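You operate a simulated robot arm through the tools that you are given. There is no shell and no other tool. Be economical: measure what you need, move in short steps, check, and stop when the job is done.

You are at the controls of a simulated robot arm. One attempt, no reset.

## Task
Charge the branch line, then run a flow test at about 25 psi.
Fine: purple branch lever shut, teal one open; at 40 psi ease the pink one till the branch gauge holds about that figure, then shut it.

The check looks at the end state, three seconds after you hand in, the way a careful person would. Anything else that was tipped, shoved, dropped, spilled or broken makes it a failure.

## Robot
A 7-joint arm with a two-finger parallel gripper, fixed in place. Base frame: the origin is at the foot of the arm, x ahead of it, y to its left, z up. Readings come in mm, rad, newtons and seconds.
Its first joint turns from -2.897 to 2.897 rad. Payload 1.57 kg.
The tool frame sits at the grasp point between the pads (the TCP): z along the fingers, y along the line on which they close. The tips reach 30 mm beyond it. The gripper opens to 110 mm. The fingers are 24 mm wide and 12 mm thick; the gripper's body (48 by 112 mm) begins 78 mm behind the TCP.
Orientation is that of the tool frame in the base frame, as [roll, pitch, yaw] about the fixed x, y, z axes, in that order (R = Rz(yaw) Ry(pitch) Rx(roll)). With the fingers straight down and closing along the base's y, the tool's x points along the base's -x, its y along +y and its z along -z.

## Interface
- The arm moves only by the tool nudge_tool. Its argument "series" is a list of rows, each a list of 7 numbers: the shift along the tool's x, y, z in mm, then the turn, a rotation vector about the tool's x, y, z in rad, then the closure in counts, from 0 (fully open) to 255 (shut). In form: [[x, y, z, wx, wy, wz, fingers], ...]. A call has 1 to 8 rows; each row shifts and turns the commanded pose from where the row before left it, along the tool's axes as they then stand. Rows are played at 5 a second. More than 50 mm and 0.15 rad between two rows, or a gripper value outside its range, and nothing of the call is played. Where a pose cannot be reached the arm comes as near as it can. A force on the tool above 40 N (or 10 N above the force at the start of the call, whichever is more), or a blocked arm, ends the call early, and 0.2 s more pass. Each finger travels about 45 mm/s and halts on what it meets, pressing with about 27 N; the grip force reading is that of the motor and also rises with nothing between the fingers. The clock runs only during rows and for 0.2 s after the last one: add rows that do not move to give the fingers time. It gives the time, the measured TCP pose, the force on the tool (base axes), the opening and the grip force at its end, in the units of the frame above (readings bear some noise).
- Cameras (640 x 400 px; columns grow to the right, rows downward): "scene" is fixed at [49.9, 503, 1626.3]; the picture's right is [-0.44, -0.90, 0.00], its down [-0.55, 0.27, -0.79] and it looks along [0.71, -0.35, -0.61] (base axes); focal length 310 px, centre (320, 200). "wrist" rides on the gripper at [70, 16, -141] in the tool frame; the picture's right is [-0.23, 0.97, 0.00], its down [-0.86, -0.20, -0.48] and it looks along [-0.47, -0.11, 0.88] (tool axes); focal length 222 px, centre (320, 200). There is no depth. A picture from a camera that has moved, and an enlarged one, comes with that camera's place and axes in the base frame and with its lens.
- camera(camera): a new picture of that camera. No time passes.
- slide_trunk(by): slides the trunk up (or, below 0, down) by that many mm; the arm rides with it, the base frame stays. It gives what a move gives, with no picture.
- zoom(camera, box): a new picture of the part [left, top, right, bottom] of that camera's present view, enlarged. No time passes.
- finish_job(): hands the job in; it is judged then, once.

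Work in short steps. Places have to be worked out from the pictures, the camera data and where the tool is seen: move nearer, look again, correct. Check each grasp and each placing, and mend what went wrong. You have 120 turns and 76 pictures in all, those below and enlarged ones among them. Open the gripper and draw the arm clear of the work before you hand the job in, unless the task says otherwise; then end with one line.

The tools are called after "Request:" as name(argument=value, ...) on one line, values as JSON. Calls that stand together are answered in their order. nudge_tool: Moves the arm, as the interface text tells. Its arguments: {"type":"object","properties":{"series":{"type":"array","items":{"type":"array","items":{"type":"number"}}}},"required":["series"]} The other tools are called the same way: slide_trunk (by) slides the trunk up or down; camera (camera) takes a picture; zoom (camera, box) takes an enlarged picture of a part of a camera's view; finish_job () hands the job in.

At the start:

```text
time: 0.0
ee_pos: [406.9, 16.8, 1340.0]
ee_rot: [3.14, -0.002, 3.14]
wrist_force: [1.4, 0.3, -0.3]
width: 110.2
grasp_force: 0.0
trunk travel left (down, up): [-525.0, 65.0]
```

scene: 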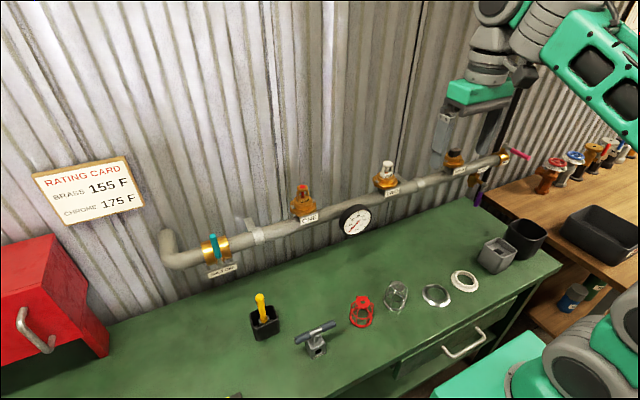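
wrist: 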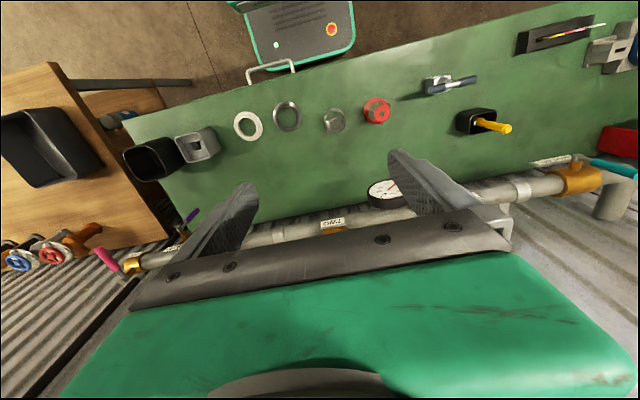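

The picture shows a pipe with a teal lever at one end and pink and purple levers at the other. I'll zoom in on each of them and on the gauge.

Request:
zoom(camera="scene", box=[420, 120, 560, 220])

Request:
zoom(camera="scene", box=[150, 200, 290, 290])

Request:
zoom(camera="scene", box=[320, 190, 400, 250])

Request:
zoom(camera="wrist", box=[80, 190, 220, 290])

```text
4.00 times, centred on (490, 170) of scene
camera zoom: at [49.9, 503.0, 1626.3], right [-0.44, -0.9, 0.0], down [-0.55, 0.27, -0.79], along [0.71, -0.35, -0.61], focal length 1241 px, centre (-360, 320)
```

zoom: 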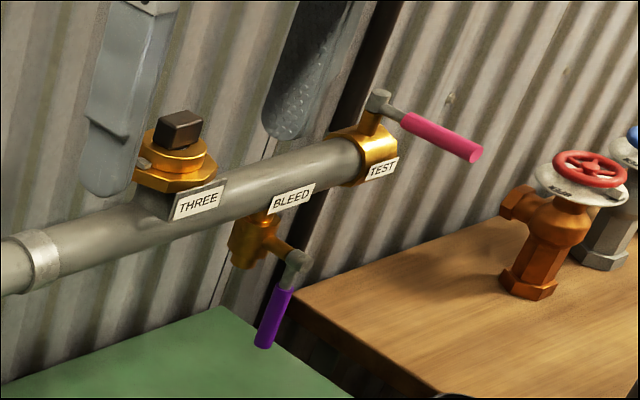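

```text
4.44 times, centred on (220, 245) of scene
camera zoom: at [49.9, 503.0, 1626.3], right [-0.44, -0.9, 0.0], down [-0.55, 0.27, -0.79], along [0.71, -0.35, -0.61], focal length 1379 px, centre (764, 0)
```

zoom: 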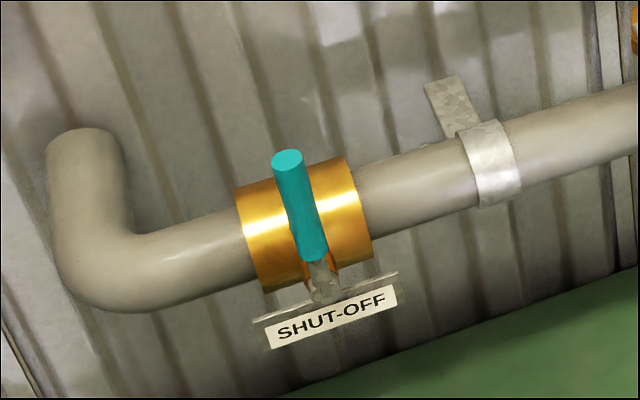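

```text
6.67 times, centred on (360, 220) of scene
camera zoom: at [49.9, 503.0, 1626.3], right [-0.44, -0.9, 0.0], down [-0.55, 0.27, -0.79], along [0.71, -0.35, -0.61], focal length 2069 px, centre (53, 67)
```

zoom: 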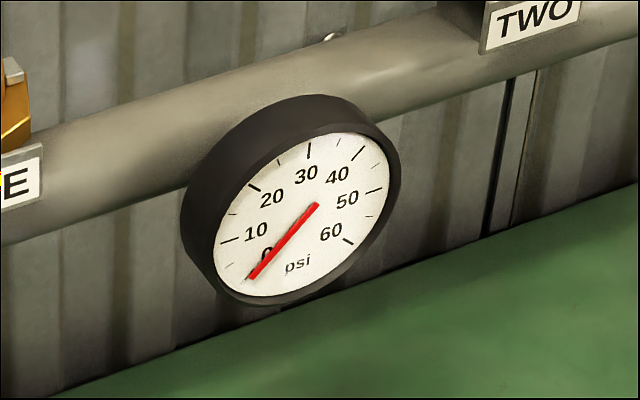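

```text
4.00 times, centred on (150, 240) of wrist
camera zoom: at [337.5, 33.0, 1480.1], right [0.23, 0.97, 0.0], down [0.86, -0.2, 0.48], along [0.47, -0.11, -0.88], focal length 888 px, centre (1000, 40)
```

zoom: 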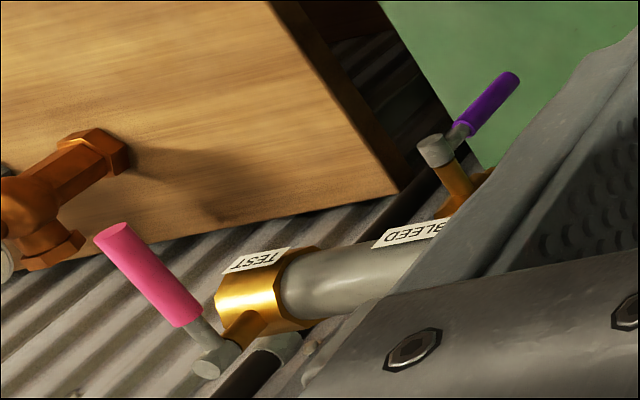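

Stems and levers look like this: bleed (purple) hangs along its drop, so open; teal stands across the pipe, so shut; pink stands across, so shut. I'll move toward the right end for a better wrist view.

Request:
nudge_tool(series=[[20, -45, 0, 0, 0, 0, 0], [20, -45, 0, 0, 0, 0, 0], [20, -45, 0, 0, 0, 0, 0], [20, -45, 0, 0, 0, 0, 0], [20, -45, 0, 0, 0, 0, 0], [0, -40, 0, 0, 0, 0, 0]])

Request:
camera(camera="wrist")

```text
time: 1.4
ee_pos: [307.0, -248.6, 1339.7]
ee_rot: [3.141, 0.001, -3.14]
wrist_force: [0.7, -1.1, 0.4]
width: 109.9
grasp_force: 0.1
trunk travel left (down, up): [-525.0, 65.0]
```

```text
69 pictures are left
camera wrist: at [237.0, -234.1, 1479.6], right [0.23, 0.97, 0.0], down [0.86, -0.2, 0.48], along [0.47, -0.11, -0.88], focal length 222 px, centre (320, 200)
```

wrist: 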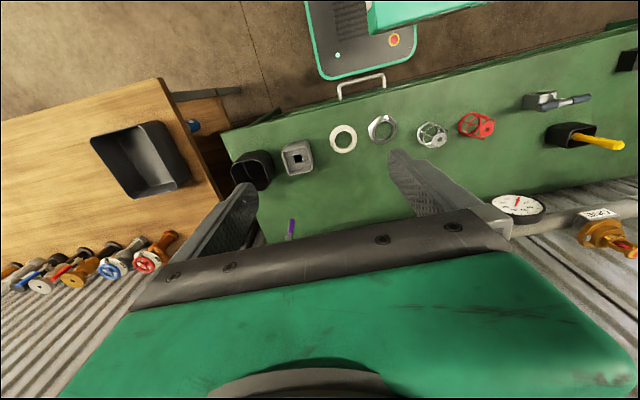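

Triangulating gives about [616,-470,1138] for the pink pivot with its tip toward -x, about [586,-397,1011] for the purple pivot with its tip near [578,-378,935], and the pipe at x≈600. I'll move forward a bit and tilt the tool toward the wall.

Request:
nudge_tool(series=[[-40, 0, 0, 0, 0, 0, 255], [-40, 0, 0, 0, 0, 0, 255], [0, 0, 0, 0, -0.15, 0, 255], [0, 0, 0, 0, -0.15, 0, 255], [0, 0, 0, 0, -0.15, 0, 255], [0, 0, 0, 0, -0.15, 0, 255], [0, 0, 0, 0, -0.15, 0, 255], [0, 0, 0, 0, -0.15, 0, 255]])

Request:
camera(camera="wrist")

Request:
camera(camera="scene")

```text
time: 3.2
ee_pos: [387.2, -247.1, 1338.7]
ee_rot: [3.14, 0.702, 3.141]
wrist_force: [0.2, 0.0, -0.2]
width: 0.0
grasp_force: 20.8
out of reach, approached as far as the arm can: row 8
trunk travel left (down, up): [-525.0, 65.0]
```

```text
68 pictures are left
camera wrist: at [242.7, -232.1, 1401.6], right [0.17, 0.97, 0.15], down [0.34, -0.2, 0.92], along [0.92, -0.11, -0.37], focal length 222 px, centre (320, 200)
```

wrist: 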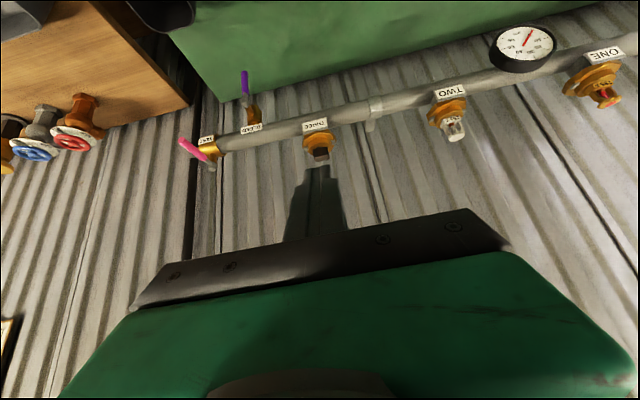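

```text
67 pictures are left
```

scene: 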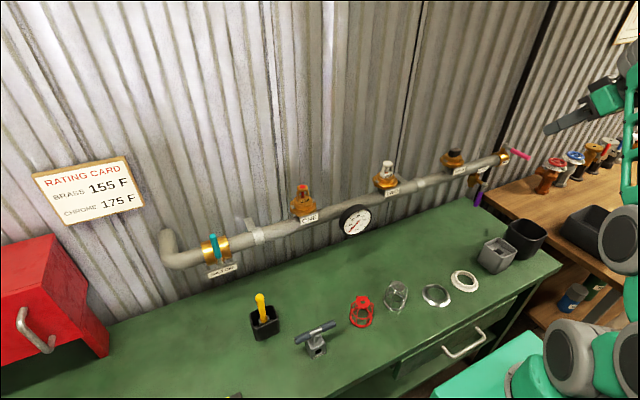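

The view is good now, though upside-down. I'll zoom in on the pink/purple end and on the ports.

Request:
zoom(camera="wrist", box=[150, 60, 310, 180])

Request:
zoom(camera="wrist", box=[280, 60, 640, 200])

```text
3.33 times, centred on (230, 120) of wrist
camera zoom: at [242.7, -232.1, 1401.6], right [0.17, 0.97, 0.15], down [0.34, -0.2, 0.92], along [0.92, -0.11, -0.37], focal length 740 px, centre (620, 467)
```

zoom: 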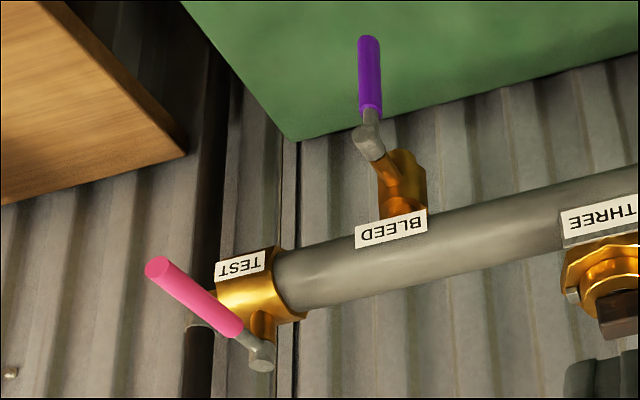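

```text
1.78 times, centred on (460, 130) of wrist
camera zoom: at [242.7, -232.1, 1401.6], right [0.17, 0.97, 0.15], down [0.34, -0.2, 0.92], along [0.92, -0.11, -0.37], focal length 395 px, centre (71, 324)
```

zoom: 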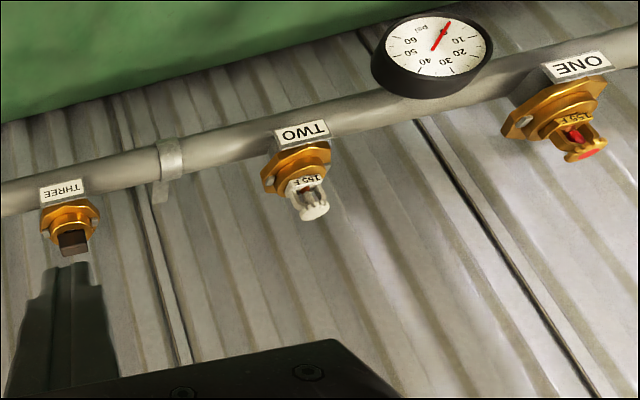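

Everything checks out: ONE and TWO have heads and THREE is plugged, so no port is open. The purple lever hangs from a pivot at about [580,-397,1008]. I'll lower the trunk so the arm can reach that height with a forward-pointing tool.

Request:
slide_trunk(by=-250)

```text
time: 5.8
ee_pos: [387.3, -247.3, 1090.9]
ee_rot: [3.138, 0.7, 3.141]
wrist_force: [0.7, 0.8, 0.1]
width: 0.0
grasp_force: 21.7
trunk travel left (down, up): [-275.0, 315.0]
```

Now I'll move toward the purple lever's y and tilt the tool further toward horizontal.

Request:
nudge_tool(series=[[-2, -35, 21, 0, 0, 0, 255], [-2, -35, 21, 0, 0, 0, 255], [-2, -35, 21, 0, 0, 0, 255], [-2, -35, 21, 0, 0, 0, 255], [0, 0, 0, 0, -0.12, 0, 255], [0, 0, 0, 0, -0.12, 0, 255], [0, 0, 0, 0, -0.12, 0, 255], [0, 0, 0, 0, -0.12, 0, 255]])

Request:
camera(camera="wrist")

```text
time: 7.6
ee_pos: [464.9, -362.7, 1082.1]
ee_rot: [-3.12, 0.674, 3.14]
wrist_force: [0.5, 0.4, 0.0]
width: 0.1
grasp_force: 21.7
out of reach, approached as far as the arm can: row 1, 2, 3, 4, 5, 6, 7, 8
trunk travel left (down, up): [-275.0, 315.0]
```

```text
64 pictures are left
camera wrist: at [323.4, -344.0, 1149.4], right [0.19, 0.97, 0.13], down [0.37, -0.19, 0.91], along [0.91, -0.13, -0.39], focal length 222 px, centre (320, 200)
```

wrist: 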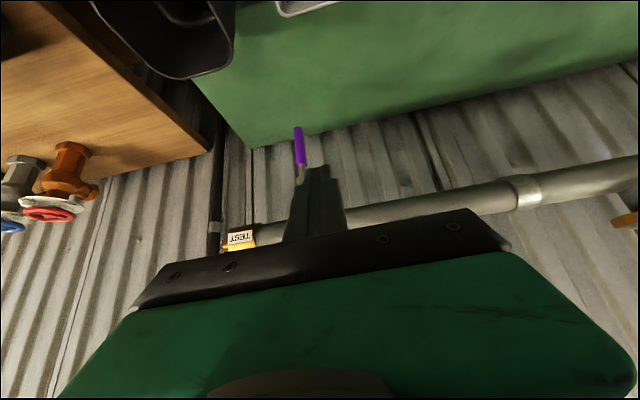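

The tilt is limited in this arm posture. I'll raise and retract the tool a little, then lower the trunk further so the forearm runs more level.

Request:
nudge_tool(series=[[-12, 0, -38, 0, 0, 0, 255], [-12, 0, -38, 0, 0, 0, 255], [-12, 0, -38, 0, 0, 0, 255], [-12, 0, -38, 0, 0, 0, 255]])

Request:
slide_trunk(by=-270)

```text
time: 8.6
ee_pos: [426.5, -339.2, 1146.3]
ee_rot: [-3.118, 0.661, 3.138]
wrist_force: [0.1, -1.5, -0.1]
width: 0.3
grasp_force: 21.4
out of reach, approached as far as the arm can: row 1, 2, 3, 4
trunk travel left (down, up): [-275.0, 315.0]
```

```text
time: 11.1
ee_pos: [420.3, -335.8, 893.7]
ee_rot: [-3.097, 0.682, -3.132]
wrist_force: [-1.2, 0.1, 7.7]
width: 0.0
grasp_force: 21.4
trunk travel left (down, up): [-11.0, 579.0]
stopped: the force on the tool passed its limit (the readings are from after the stop); the commanded pose is now the measured one
```

The slide stopped on contact, so I'll look right away.

Request:
camera(camera="scene")

Request:
camera(camera="wrist")

```text
63 pictures are left
```

scene: 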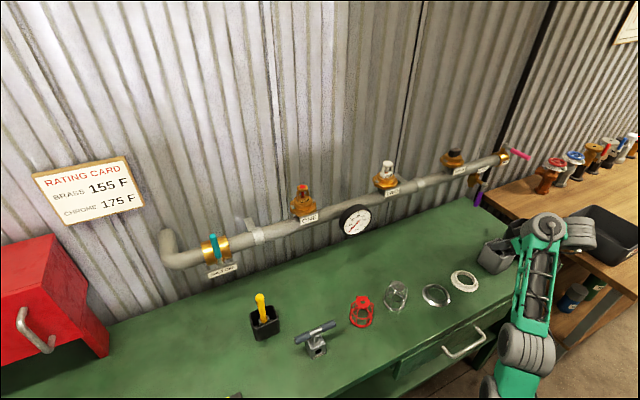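

```text
62 pictures are left
camera wrist: at [279.2, -314.1, 957.5], right [0.2, 0.97, 0.11], down [0.36, -0.18, 0.92], along [0.91, -0.14, -0.38], focal length 222 px, centre (320, 200)
```

wrist: 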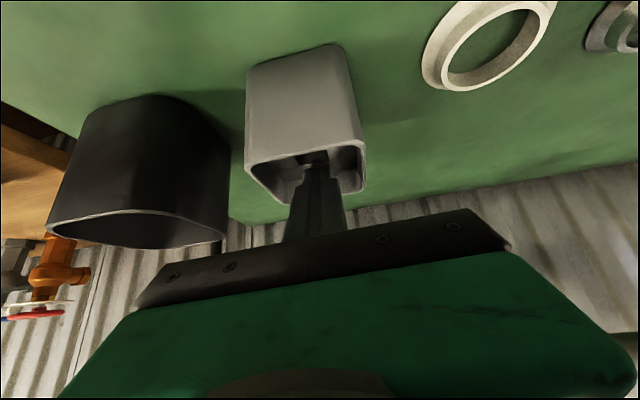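

The fingertips came down into the grey cup. I'll lift straight up, then check the cup.

Request:
nudge_tool(series=[[-13, 0, -16, 0, 0, 0, 255], [-19, 0, -23, 0, 0, 0, 255], [-25, 0, -31, 0, 0, 0, 255], [-25, 0, -31, 0, 0, 0, 255]])

Request:
camera(camera="wrist")

Request:
zoom(camera="scene", box=[420, 160, 600, 300])

```text
time: 12.1
ee_pos: [409.4, -295.6, 941.0]
ee_rot: [-3.098, 0.68, -3.136]
wrist_force: [-0.9, 0.2, -0.3]
width: 0.0
grasp_force: 20.7
out of reach, approached as far as the arm can: row 1, 2, 3, 4
trunk travel left (down, up): [-11.0, 579.0]
```

```text
61 pictures are left
camera wrist: at [266.6, -275.8, 1005.5], right [0.2, 0.97, 0.11], down [0.36, -0.18, 0.92], along [0.91, -0.14, -0.39], focal length 222 px, centre (320, 200)
```

wrist: 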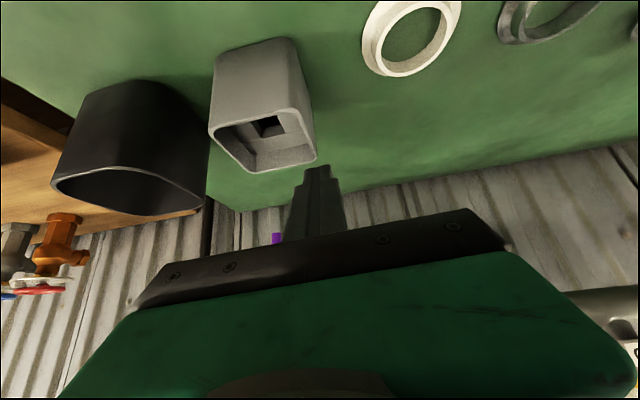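

```text
2.86 times, centred on (510, 230) of scene
camera zoom: at [49.9, 503.0, 1626.3], right [-0.44, -0.9, 0.0], down [-0.55, 0.27, -0.79], along [0.71, -0.35, -0.61], focal length 887 px, centre (-223, 114)
```

zoom: 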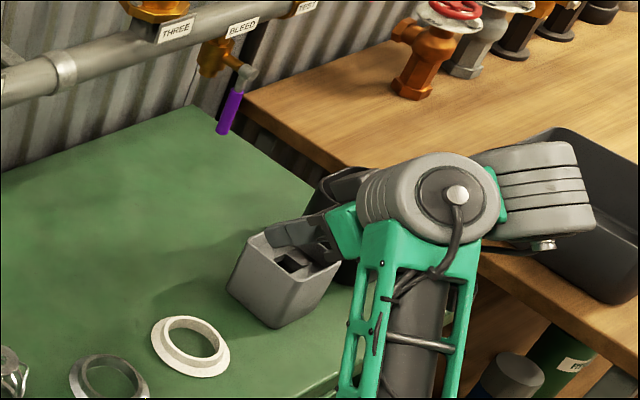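

The cup is upright and essentially where it was. The awkward part is that the tool points along +x while the forearm points about 35-55° to the right, so I'll yaw the tool to the radial direction before tilting.

Request:
nudge_tool(series=[[-13, 0, -16, 0.075, 0, 0.093, 255], [-13, 0, -16, 0.075, 0, 0.093, 255], [0, 0, 0, 0.075, 0, 0.093, 255], [0, 0, 0, 0.075, 0, 0.093, 255], [0, 0, 0, 0.075, 0, 0.093, 255], [0, 0, 0, 0.075, 0, 0.093, 255]])

```text
time: 13.5
ee_pos: [412.0, -299.5, 987.3]
ee_rot: [-3.112, 0.703, 2.483]
wrist_force: [-0.6, 1.0, 0.5]
width: 0.3
grasp_force: 21.4
out of reach, approached as far as the arm can: row 6
trunk travel left (down, up): [-11.0, 579.0]
```

The yaw worked. Now I'll tilt further.

Request:
nudge_tool(series=[[0, 0, 0, 0, -0.12, 0, 255], [0, 0, 0, 0, -0.12, 0, 255], [0, 0, 0, 0, -0.12, 0, 255], [0, 0, 0, 0, -0.12, 0, 255]])

```text
time: 14.5
ee_pos: [411.1, -300.7, 987.3]
ee_rot: [-3.075, 1.185, 2.526]
wrist_force: [0.7, -0.9, -0.1]
width: 0.0
grasp_force: 21.4
trunk travel left (down, up): [-11.0, 579.0]
```

The tilt is now 68°. I'll take a wrist picture from here.

Request:
camera(camera="wrist")

```text
59 pictures are left
camera wrist: at [299.0, -189.4, 974.5], right [0.68, 0.71, 0.19], down [-0.2, -0.06, 0.98], along [0.7, -0.7, 0.1], focal length 222 px, centre (320, 200)
```

wrist: 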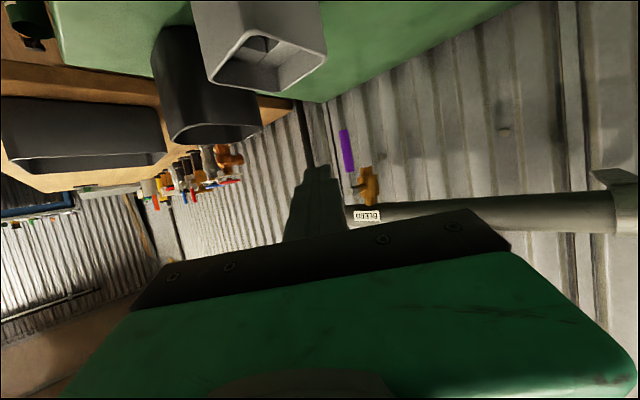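

Purple's grip is near [577,-390,955], hanging down. I'll approach along the tool axis with the fingers partly open and stop about 70 mm short.

Request:
nudge_tool(series=[[-13, 11, 35, 0, 0, 0, 139], [-13, 12, 35, 0, 0, 0, 139], [-12, 11, 35, 0, 0, 0, 139], [0, 0, 0, 0, 0, 0, 139], [0, 0, 0, 0, 0, 0, 139]])

Request:
camera(camera="wrist")

```text
time: 15.7
ee_pos: [519.6, -343.6, 980.7]
ee_rot: [-3.074, 1.182, 2.526]
wrist_force: [0.3, 0.0, 0.2]
width: 49.9
grasp_force: 0.0
trunk travel left (down, up): [-11.0, 579.0]
```

```text
58 pictures are left
camera wrist: at [406.9, -233.1, 968.8], right [0.68, 0.71, 0.19], down [-0.2, -0.06, 0.98], along [0.7, -0.7, 0.1], focal length 222 px, centre (320, 200)
```

wrist: 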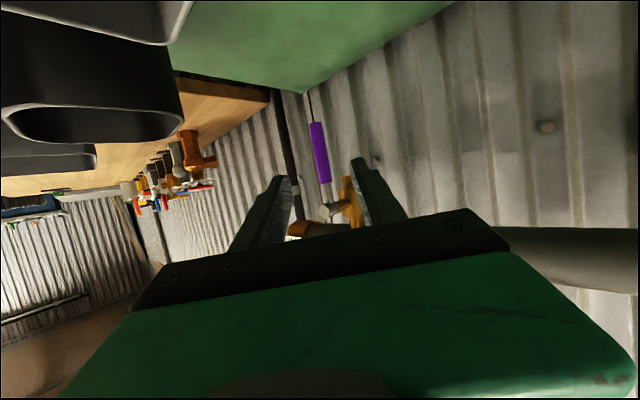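

The lever lies between the finger planes, so I'll advance to straddle the purple grip.

Request:
nudge_tool(series=[[5, 0, 25, 0, 0, 0, 139], [4, 1, 25, 0, 0, 0, 139], [0, 0, 20, 0, 0, 0, 139]])

Request:
camera(camera="wrist")

```text
time: 16.5
ee_pos: [565.4, -381.7, 949.0]
ee_rot: [-3.075, 1.182, 2.529]
wrist_force: [0.0, 0.4, 0.0]
width: 50.3
grasp_force: 0.0
trunk travel left (down, up): [-11.0, 579.0]
```

```text
57 pictures are left
camera wrist: at [453.9, -271.6, 934.8], right [0.68, 0.71, 0.19], down [-0.2, -0.06, 0.98], along [0.7, -0.7, 0.1], focal length 222 px, centre (320, 200)
```

wrist: 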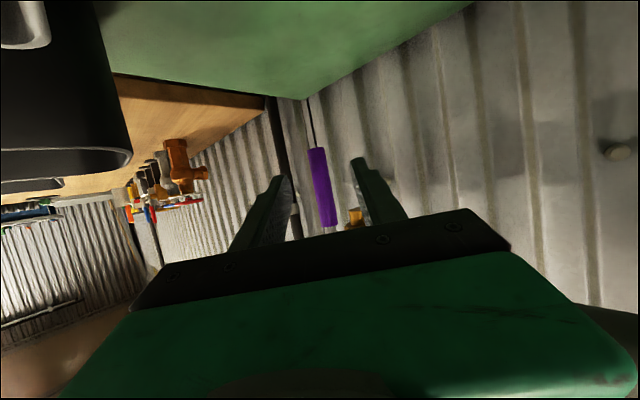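

The lever is caged about 12 mm ahead of the TCP. I'll try swinging it toward -y, watching the force.

Request:
nudge_tool(series=[[-2.6, -9.4, 7, 0, 0, 0, 139], [-2.6, -9.4, 7, 0, 0, 0, 139], [-2.6, -9.4, 7, 0, 0, 0, 139]])

Request:
camera(camera="wrist")

```text
time: 17.3
ee_pos: [567.5, -417.1, 947.0]
ee_rot: [-3.075, 1.182, 2.528]
wrist_force: [3.1, 2.0, -0.8]
width: 53.0
grasp_force: 1.5
trunk travel left (down, up): [-11.0, 579.0]
```

```text
56 pictures are left
camera wrist: at [454.9, -305.9, 934.3], right [0.68, 0.71, 0.19], down [-0.2, -0.06, 0.98], along [0.71, -0.7, 0.1], focal length 222 px, centre (320, 200)
```

wrist: 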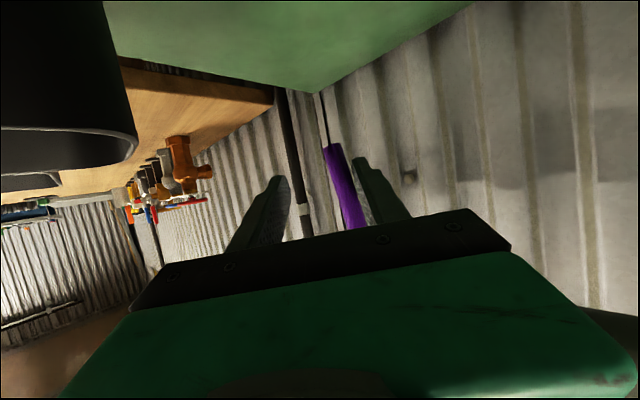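

The force is small and the lever's tip has swung toward -y. I'll continue along the arc.

Request:
nudge_tool(series=[[-7.2, -9.5, 5.2, 0, 0, 0, 139], [-7.7, -9.5, 5, 0, 0, 0, 139], [-7.7, -9.5, 5, 0, 0, 0, 139], [-11.9, -6.5, 0.6, 0, 0, 0, 139], [-11.9, -6.5, 0.6, 0, 0, 0, 139]])

Request:
camera(camera="wrist")

Request:
zoom(camera="scene", box=[420, 120, 560, 220])

```text
time: 18.5
ee_pos: [566.8, -471.7, 984.5]
ee_rot: [-3.073, 1.179, 2.525]
wrist_force: [-2.0, 2.3, -5.7]
width: 50.5
grasp_force: 0.1
trunk travel left (down, up): [-11.0, 579.0]
```

```text
55 pictures are left
camera wrist: at [455.4, -360.8, 971.7], right [0.68, 0.71, 0.19], down [-0.2, -0.06, 0.98], along [0.7, -0.7, 0.1], focal length 222 px, centre (320, 200)
```

wrist: 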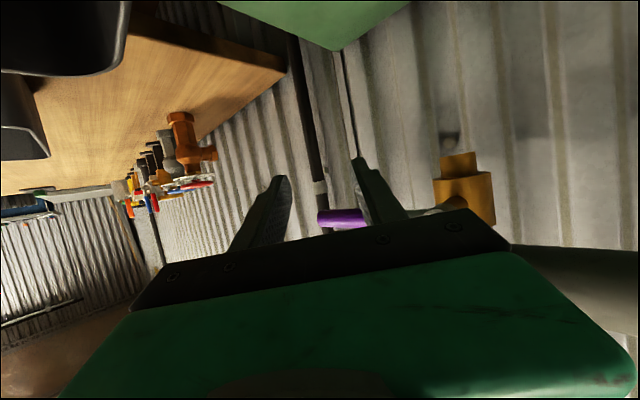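

```text
4.00 times, centred on (490, 170) of scene
camera zoom: at [49.9, 503.0, 1626.3], right [-0.44, -0.9, 0.0], down [-0.55, 0.27, -0.79], along [0.71, -0.35, -0.61], focal length 1241 px, centre (-360, 320)
```

zoom: 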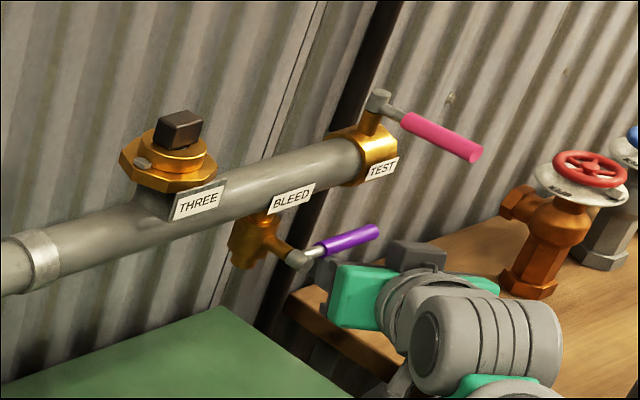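

Purple is now about parallel to the pipe. I'll push up a little more to feel for the stop.

Request:
nudge_tool(series=[[-4.6, 0, -1.9, 0, 0, 0, 139], [-4.6, 0, -1.9, 0, 0, 0, 139], [0, 0, 0, 0, 0, 0, 139]])

Request:
zoom(camera="scene", box=[450, 140, 530, 200])

```text
time: 19.0
ee_pos: [568.1, -471.0, 983.2]
ee_rot: [-3.074, 1.161, 2.528]
wrist_force: [-6.4, 3.3, -6.7]
width: 49.1
grasp_force: 0.1
trunk travel left (down, up): [-11.0, 579.0]
stopped in row 2: the force on the tool passed its limit (the readings are from after the stop); the commanded pose is now the measured one
```

```text
6.67 times, centred on (490, 170) of scene
camera zoom: at [49.9, 503.0, 1626.3], right [-0.44, -0.9, 0.0], down [-0.55, 0.27, -0.79], along [0.71, -0.35, -0.61], focal length 2069 px, centre (-813, 400)
```

zoom: 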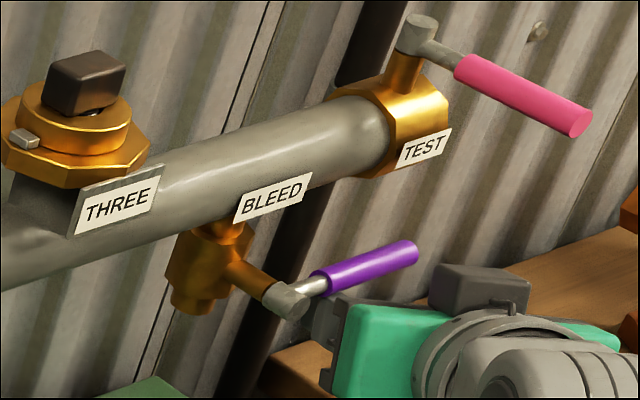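

That's a firm stop, so purple is shut. I'll drop the fingers clear and back out.

Request:
nudge_tool(series=[[14, 0, 5.6, 0, 0, 0, 139], [10, 0, -24, 0, 0, 0, 139], [19, 0, -48, 0, 0, 0, 139], [-5, 0, -48, 0, 0, 0, 139], [-15, 0, -40, 0, 0, 0, 139]])

Request:
zoom(camera="scene", box=[420, 120, 560, 220])

```text
refused: row 3 steps farther than a row can; nothing moved
```

```text
4.00 times, centred on (490, 170) of scene
camera zoom: at [49.9, 503.0, 1626.3], right [-0.44, -0.9, 0.0], down [-0.55, 0.27, -0.79], along [0.71, -0.35, -0.61], focal length 1241 px, centre (-360, 320)
```

zoom: 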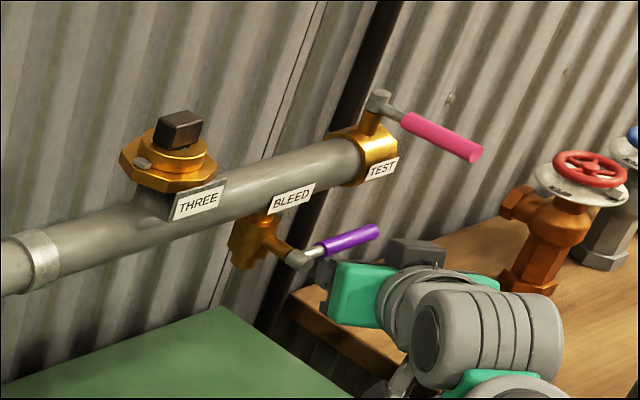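

The row was just over the step limit, so I'll use smaller steps.

Request:
nudge_tool(series=[[14, 0, 5.6, 0, 0, 0, 139], [10, 0, -24, 0, 0, 0, 139], [17, 0, -43, 0, 0, 0, 139], [-5, 0, -45, 0, 0, 0, 139], [-15, 0, -40, 0, 0, 0, 139]])

Request:
zoom(camera="scene", box=[420, 120, 560, 220])

```text
time: 20.2
ee_pos: [457.3, -381.4, 1025.6]
ee_rot: [-3.073, 1.163, 2.529]
wrist_force: [-0.4, -0.6, -0.4]
width: 50.1
grasp_force: 0.1
trunk travel left (down, up): [-11.0, 579.0]
```

```text
4.00 times, centred on (490, 170) of scene
camera zoom: at [49.9, 503.0, 1626.3], right [-0.44, -0.9, 0.0], down [-0.55, 0.27, -0.79], along [0.71, -0.35, -0.61], focal length 1241 px, centre (-360, 320)
```

zoom: 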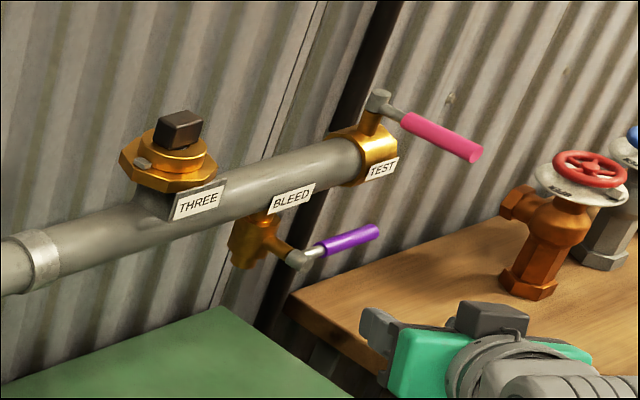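

Purple stays shut. I'll retract radially and swing the whole pose about the base toward the teal side.

Request:
nudge_tool(series=[[8, -2.5, -40, 0, 0, 0, 139], [8, -2.5, -40, 0, 0, 0, 139], [8, -2.5, -40, 0, 0, 0, 139], [0.9, 46.5, -5.3, -0.092, -0.0025, -0.04, 139], [0.9, 46.5, -5.3, -0.092, -0.0025, -0.04, 139], [0.9, 46.5, -5.3, -0.092, -0.0025, -0.04, 139], [0.9, 46.5, -5.3, -0.092, -0.0025, -0.04, 139], [0.9, 46.5, -5.3, -0.092, -0.0025, -0.04, 139]])

```text
time: 22.0
ee_pos: [440.7, -92.3, 1050.5]
ee_rot: [-3.067, 1.163, 3.038]
wrist_force: [0.0, -0.2, -0.5]
width: 49.9
grasp_force: 0.2
trunk travel left (down, up): [-11.0, 579.0]
```

Request:
nudge_tool(series=[[0.9, 46.5, -5.3, -0.092, -0.0025, -0.04, 139], [0.9, 46.5, -5.3, -0.092, -0.0025, -0.04, 139], [0.9, 46.5, -5.3, -0.092, -0.0025, -0.04, 139], [0.9, 46.5, -5.3, -0.092, -0.0025, -0.04, 139], [0.9, 46.5, -5.3, -0.092, -0.0025, -0.04, 139], [0.9, 46.5, -5.3, -0.092, -0.0025, -0.04, 139], [0.9, 46.5, -5.3, -0.092, -0.0025, -0.04, 139]])

Request:
camera(camera="wrist")

Request:
zoom(camera="scene", box=[150, 180, 290, 280])

```text
time: 23.6
ee_pos: [363.6, 218.3, 1047.6]
ee_rot: [-3.065, 1.159, -2.544]
wrist_force: [-0.1, -0.1, -0.2]
width: 49.8
grasp_force: 0.1
trunk travel left (down, up): [-11.0, 579.0]
```

```text
50 pictures are left
camera wrist: at [219.7, 153.1, 1039.5], right [-0.42, 0.89, 0.18], down [0.0, -0.2, 0.98], along [0.91, 0.41, 0.08], focal length 222 px, centre (320, 200)
```

wrist: 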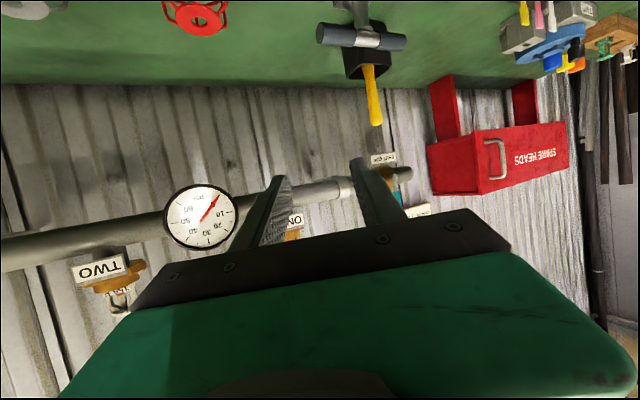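

```text
4.00 times, centred on (220, 230) of scene
camera zoom: at [49.9, 503.0, 1626.3], right [-0.44, -0.9, 0.0], down [-0.55, 0.27, -0.79], along [0.71, -0.35, -0.61], focal length 1241 px, centre (720, 80)
```

zoom: 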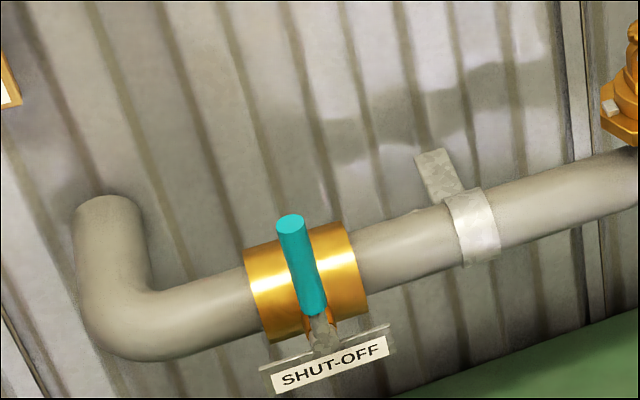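

Teal's pivot is at about [575,499,1077] with the tip up near z 1170. I'll raise the trunk 130 mm for reach, then move to a pre-grasp pose.

Request:
slide_trunk(by=130)

Request:
nudge_tool(series=[[-15.4, 22.8, 35.4, 0, 0, 0, 139], [-15.4, 22.8, 35.4, 0, 0, 0, 139], [-15.4, 22.8, 35.4, 0, 0, 0, 139], [-15.4, 22.8, 35.4, 0, 0, 0, 139], [-15.4, 22.8, 35.4, 0, 0, 0, 139]])

Request:
camera(camera="wrist")

Request:
zoom(camera="scene", box=[100, 130, 420, 330])

```text
time: 25.2
ee_pos: [364.4, 218.6, 1178.1]
ee_rot: [-3.065, 1.159, -2.545]
wrist_force: [0.2, -0.2, -0.3]
width: 49.9
grasp_force: 0.0
trunk travel left (down, up): [-141.0, 449.0]
```

```text
time: 26.4
ee_pos: [467.5, 414.3, 1166.5]
ee_rot: [-3.074, 1.163, -2.552]
wrist_force: [-0.1, -1.1, -0.4]
width: 50.0
grasp_force: 0.0
out of reach, approached as far as the arm can: row 5
trunk travel left (down, up): [-141.0, 449.0]
```

```text
48 pictures are left
camera wrist: at [323.0, 348.0, 1156.6], right [-0.42, 0.89, 0.18], down [0.0, -0.2, 0.98], along [0.91, 0.41, 0.08], focal length 222 px, centre (320, 200)
```

wrist: 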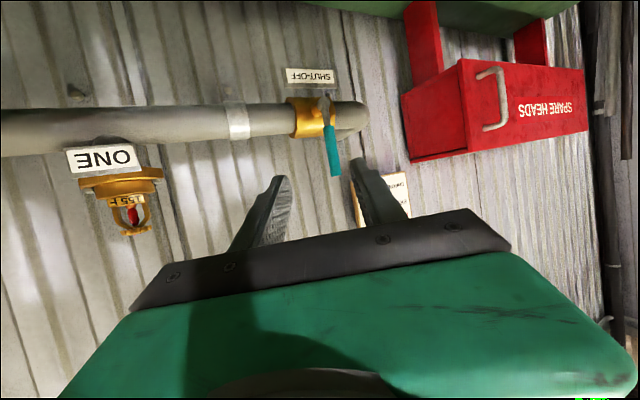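

```text
2.00 times, centred on (260, 230) of scene
camera zoom: at [49.9, 503.0, 1626.3], right [-0.44, -0.9, 0.0], down [-0.55, 0.27, -0.79], along [0.71, -0.35, -0.61], focal length 621 px, centre (440, 140)
```

zoom: 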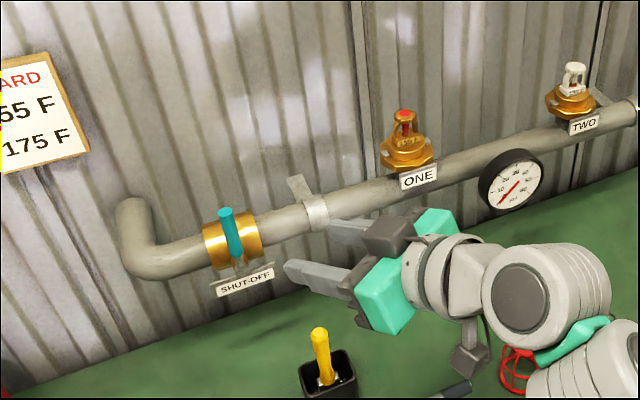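

Teal runs from a pivot at [583,499,1062] up to its tip at [588,498,1152]. Row 5 touched the reach limit, so I'll raise the trunk 150 mm and lower the arm by the same amount.

Request:
slide_trunk(by=150)

Request:
nudge_tool(series=[[34, 1, 15, 0, 0, 0, 139], [34, 1, 15, 0, 0, 0, 139], [34, 1, 15, 0, 0, 0, 139], [34, 1, 15, 0, 0, 0, 139]])

```text
time: 28.2
ee_pos: [467.9, 416.2, 1312.8]
ee_rot: [-3.066, 1.158, -2.545]
wrist_force: [-0.8, -0.3, -1.2]
width: 49.7
grasp_force: 0.1
trunk travel left (down, up): [-291.0, 299.0]
```

```text
time: 29.2
ee_pos: [469.1, 415.7, 1162.1]
ee_rot: [-3.068, 1.159, -2.547]
wrist_force: [-0.5, 0.8, -0.4]
width: 50.2
grasp_force: 0.1
trunk travel left (down, up): [-291.0, 299.0]
```

No reach complaint now. I'll approach the teal lever, stopping about 45 mm short.

Request:
nudge_tool(series=[[-11.5, 6.3, 32, 0, 0, 0, 139], [-11.5, 6.3, 32, 0, 0, 0, 139], [0, 0, 26, 0, 0, 0, 139]])

Request:
camera(camera="wrist")

```text
time: 30.0
ee_pos: [542.5, 473.1, 1151.9]
ee_rot: [-3.066, 1.159, -2.545]
wrist_force: [-0.4, 0.0, -0.1]
width: 50.4
grasp_force: 0.0
trunk travel left (down, up): [-291.0, 299.0]
```

```text
46 pictures are left
camera wrist: at [398.3, 407.3, 1141.7], right [-0.42, 0.89, 0.18], down [0.0, -0.2, 0.98], along [0.91, 0.41, 0.08], focal length 222 px, centre (320, 200)
```

wrist: 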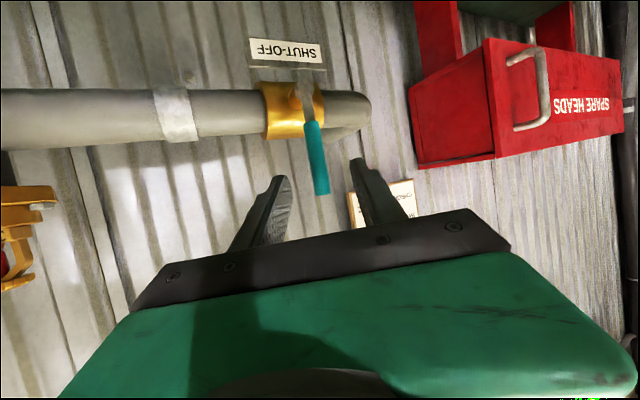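

The lever is centred between the fingers. I'll advance to straddle it near the top half.

Request:
nudge_tool(series=[[2, 0, 22, 0, 0, 0, 139], [2, -1, 22, 0, 0, 0, 139]])

Request:
camera(camera="wrist")

```text
time: 30.6
ee_pos: [575.8, 491.3, 1129.2]
ee_rot: [-3.065, 1.158, -2.542]
wrist_force: [0.0, -0.2, -0.1]
width: 50.0
grasp_force: 0.0
trunk travel left (down, up): [-291.0, 299.0]
```

```text
45 pictures are left
camera wrist: at [431.8, 424.8, 1120.3], right [-0.42, 0.89, 0.18], down [0.0, -0.2, 0.98], along [0.91, 0.41, 0.08], focal length 222 px, centre (320, 200)
```

wrist: 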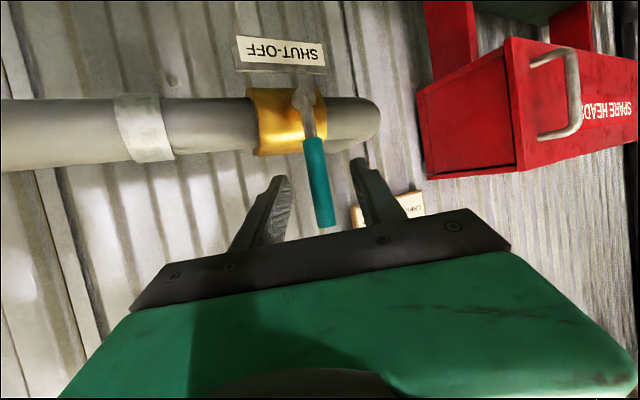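

The lever is caged. I'll test by swinging it toward -y.

Request:
nudge_tool(series=[[2.7, -10.4, -5.5, 0, 0, 0, 139], [2.7, -10.4, -5.5, 0, 0, 0, 139], [2.7, -10.4, -5.5, 0, 0, 0, 139]])

Request:
camera(camera="wrist")

```text
time: 31.4
ee_pos: [573.6, 459.1, 1128.2]
ee_rot: [-3.06, 1.158, -2.533]
wrist_force: [-5.1, 19.6, -0.2]
width: 67.6
grasp_force: 10.9
trunk travel left (down, up): [-291.0, 299.0]
```

```text
44 pictures are left
camera wrist: at [430.3, 392.4, 1119.6], right [-0.42, 0.89, 0.18], down [0.0, -0.19, 0.98], along [0.91, 0.41, 0.08], focal length 222 px, centre (320, 200)
```

wrist: 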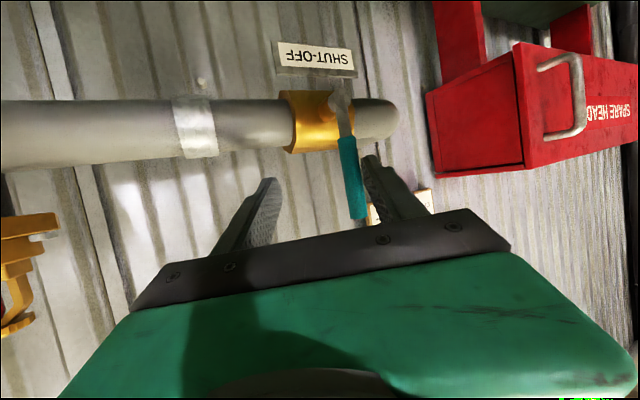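

That side is against the stop: 20 N and no motion. I'll go the other way, first pulling back slightly so only the tips overlap the lever, then pushing toward +y.

Request:
nudge_tool(series=[[-2, 20, 0.6, 0, 0, 0, 139], [-2, 20, 0.6, 0, 0, 0, 139], [-2.7, 10.4, 5.5, 0, 0, 0, 139], [-2.7, 10.4, 5.5, 0, 0, 0, 139], [-2.7, 10.4, 5.5, 0, 0, 0, 139]])

Request:
camera(camera="wrist")

Request:
zoom(camera="scene", box=[150, 180, 290, 280])

```text
time: 32.6
ee_pos: [559.5, 525.1, 1131.6]
ee_rot: [-3.067, 1.159, -2.545]
wrist_force: [1.4, -1.2, 0.0]
width: 52.1
grasp_force: 0.2
trunk travel left (down, up): [-291.0, 299.0]
```

```text
43 pictures are left
camera wrist: at [414.8, 459.7, 1122.2], right [-0.42, 0.89, 0.18], down [0.0, -0.2, 0.98], along [0.91, 0.41, 0.08], focal length 222 px, centre (320, 200)
```

wrist: 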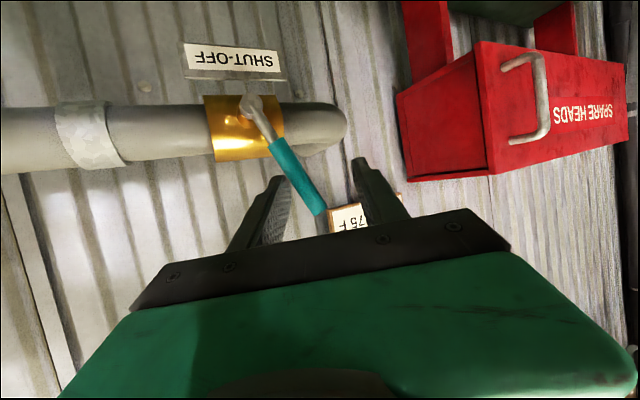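

```text
4.00 times, centred on (220, 230) of scene
camera zoom: at [49.9, 503.0, 1626.3], right [-0.44, -0.9, 0.0], down [-0.55, 0.27, -0.79], along [0.71, -0.35, -0.61], focal length 1241 px, centre (720, 80)
```

zoom: 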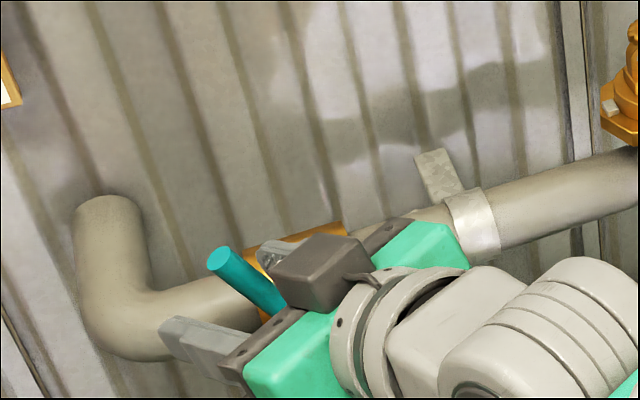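

It moves freely (~27°). I'll continue along the arc, outward and down.

Request:
nudge_tool(series=[[3.2, 12.3, 9.2, 0, 0, 0, 139], [3.2, 12.3, 9.2, 0, 0, 0, 139], [9.9, 8.2, 9.3, 0, 0, 0, 139]])

Request:
camera(camera="wrist")

```text
time: 33.4
ee_pos: [558.3, 564.1, 1104.2]
ee_rot: [-3.067, 1.159, -2.542]
wrist_force: [0.2, 0.9, -0.5]
width: 50.7
grasp_force: 0.2
trunk travel left (down, up): [-291.0, 299.0]
```

```text
41 pictures are left
camera wrist: at [414.4, 498.3, 1094.0], right [-0.42, 0.89, 0.18], down [0.0, -0.2, 0.98], along [0.91, 0.41, 0.08], focal length 222 px, centre (320, 200)
```

wrist: 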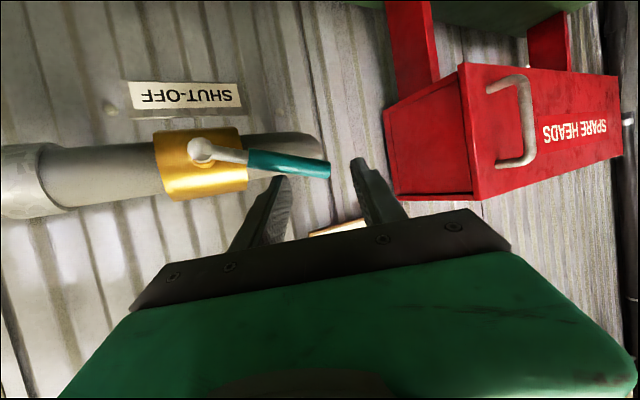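

It's nearly horizontal. I'll push down a little further to find the stop and check the gauge.

Request:
nudge_tool(series=[[8, 2, 4.5, 0, 0, 0, 139], [8, 0, 3.6, 0, 0, 0, 139], [8, 0, 3.6, 0, 0, 0, 139]])

Request:
camera(camera="wrist")

Request:
zoom(camera="scene", box=[320, 190, 400, 250])

```text
time: 34.2
ee_pos: [558.9, 564.4, 1086.5]
ee_rot: [-3.076, 1.174, -2.552]
wrist_force: [7.6, 6.6, 23.5]
width: 49.2
grasp_force: 0.0
trunk travel left (down, up): [-291.0, 299.0]
```

```text
40 pictures are left
camera wrist: at [414.7, 498.8, 1074.9], right [-0.42, 0.89, 0.18], down [-0.01, -0.21, 0.98], along [0.91, 0.41, 0.09], focal length 222 px, centre (320, 200)
```

wrist: 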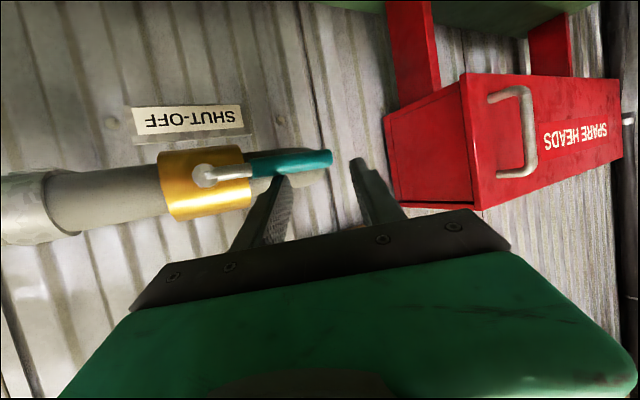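

```text
6.67 times, centred on (360, 220) of scene
camera zoom: at [49.9, 503.0, 1626.3], right [-0.44, -0.9, 0.0], down [-0.55, 0.27, -0.79], along [0.71, -0.35, -0.61], focal length 2069 px, centre (53, 67)
```

zoom: 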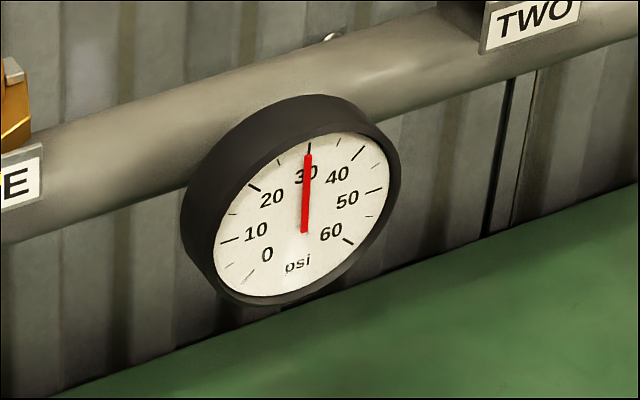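

The gauge is already at 30 and rising, and teal lies along the pipe against its stop. I'll lift off it and back out.

Request:
nudge_tool(series=[[-16, 0, -7, 0, 0, 0, 139], [-14, 0, -20, 0, 0, 0, 139], [0, 0, -45, 0, 0, 0, 139], [0, 0, -45, 0, 0, 0, 139]])

Request:
zoom(camera="scene", box=[120, 160, 420, 300])

```text
time: 35.2
ee_pos: [474.2, 518.0, 1147.9]
ee_rot: [-3.066, 1.16, -2.543]
wrist_force: [0.4, 0.2, 0.7]
width: 50.2
grasp_force: 0.0
trunk travel left (down, up): [-291.0, 299.0]
```

```text
2.13 times, centred on (270, 230) of scene
camera zoom: at [49.9, 503.0, 1626.3], right [-0.44, -0.9, 0.0], down [-0.55, 0.27, -0.79], along [0.71, -0.35, -0.61], focal length 662 px, centre (427, 136)
```

zoom: 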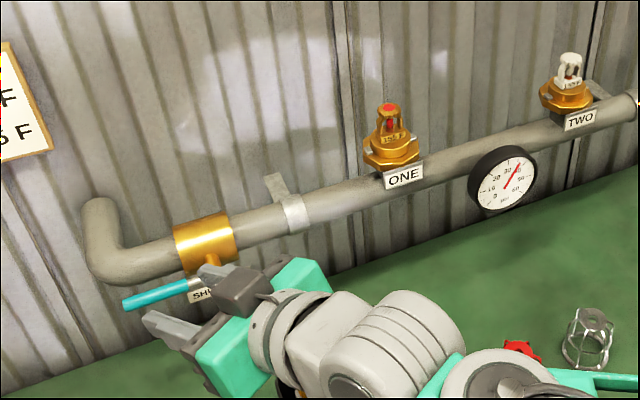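

Teal is open and the gauge is climbing to around 37. I'll retract and travel back to the right side.

Request:
nudge_tool(series=[[18, 0, -45, 0, 0, 0, 160], [18, 0, -45, 0, 0, 0, 160], [18, 0, -45, 0, 0, 0, 160], [18, 0, -45, 0, 0, 0, 160], [0, -48, 0, 0, 0, 0, 160], [0, -48, 0, 0, 0, 0, 160], [0, -48, 0, 0, 0, 0, 160], [0, -48, 0, 0, 0, 0, 160]])

Request:
zoom(camera="scene", box=[320, 190, 400, 250])

```text
time: 37.0
ee_pos: [405.3, 255.6, 1163.1]
ee_rot: [-3.067, 1.16, -2.546]
wrist_force: [0.8, 1.6, 0.2]
width: 40.9
grasp_force: 0.0
trunk travel left (down, up): [-291.0, 299.0]
```

```text
6.67 times, centred on (360, 220) of scene
camera zoom: at [49.9, 503.0, 1626.3], right [-0.44, -0.9, 0.0], down [-0.55, 0.27, -0.79], along [0.71, -0.35, -0.61], focal length 2069 px, centre (53, 67)
```

zoom: 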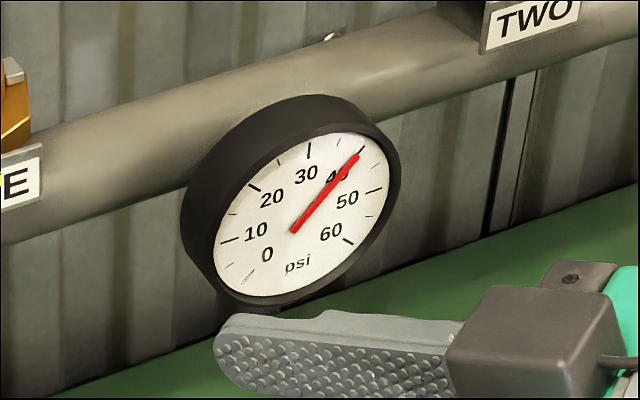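

The gauge reads 40 psi. I'll swing to the right side.

Request:
nudge_tool(series=[[0.9, -47.5, 1, 0.092, 0.0025, 0.04, 160], [0.9, -47.5, 1, 0.092, 0.0025, 0.04, 160], [0.9, -47.5, 1, 0.092, 0.0025, 0.04, 160], [0.9, -47.5, 1, 0.092, 0.0025, 0.04, 160], [0.9, -47.5, 1, 0.092, 0.0025, 0.04, 160], [0.9, -47.5, 1, 0.092, 0.0025, 0.04, 160], [0.9, -47.5, 1, 0.092, 0.0025, 0.04, 160], [0.9, -47.5, 1, 0.092, 0.0025, 0.04, 160]])

Request:
nudge_tool(series=[[0.9, -47.5, 1, 0.092, 0.0025, 0.04, 160], [0.9, -47.5, 1, 0.092, 0.0025, 0.04, 160], [0.9, -47.5, 1, 0.092, 0.0025, 0.04, 160], [2, -47.5, -6, 0, 0, 0, 160]])

Request:
camera(camera="wrist")

Request:
camera(camera="scene")

```text
time: 37.9
ee_pos: [437.6, 206.1, 1146.8]
ee_rot: [-3.046, 1.124, -2.632]
wrist_force: [0.0, -1.2, 0.2]
width: 41.1
grasp_force: 0.0
trunk travel left (down, up): [-291.0, 299.0]
stopped in row 4: the arm was blocked; the commanded pose is now the measured one
```

```text
time: 38.5
ee_pos: [435.9, 217.9, 1141.8]
ee_rot: [-3.03, 1.11, -2.571]
wrist_force: [0.6, -0.4, -0.5]
width: 41.0
grasp_force: 0.2
trunk travel left (down, up): [-291.0, 299.0]
stopped in row 2: the arm was blocked; the commanded pose is now the measured one
```

```text
36 pictures are left
camera wrist: at [288.6, 159.9, 1138.8], right [-0.36, 0.92, 0.16], down [0.02, -0.16, 0.99], along [0.93, 0.36, 0.04], focal length 222 px, centre (320, 200)
```

wrist: 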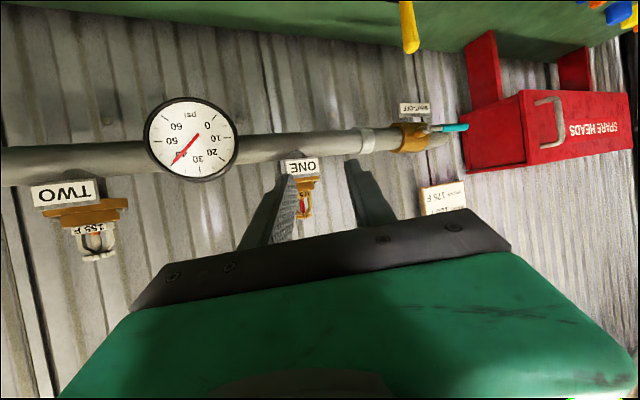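

```text
35 pictures are left
```

scene: 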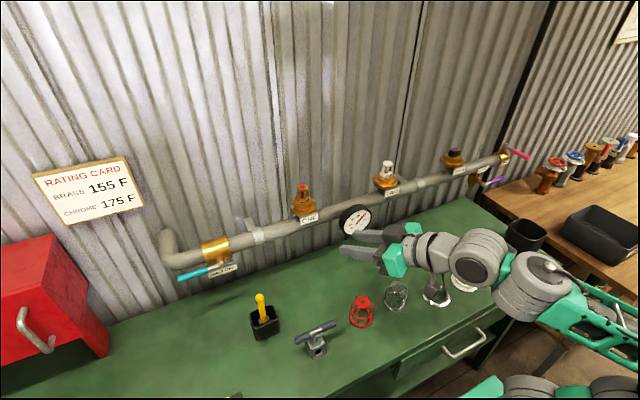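

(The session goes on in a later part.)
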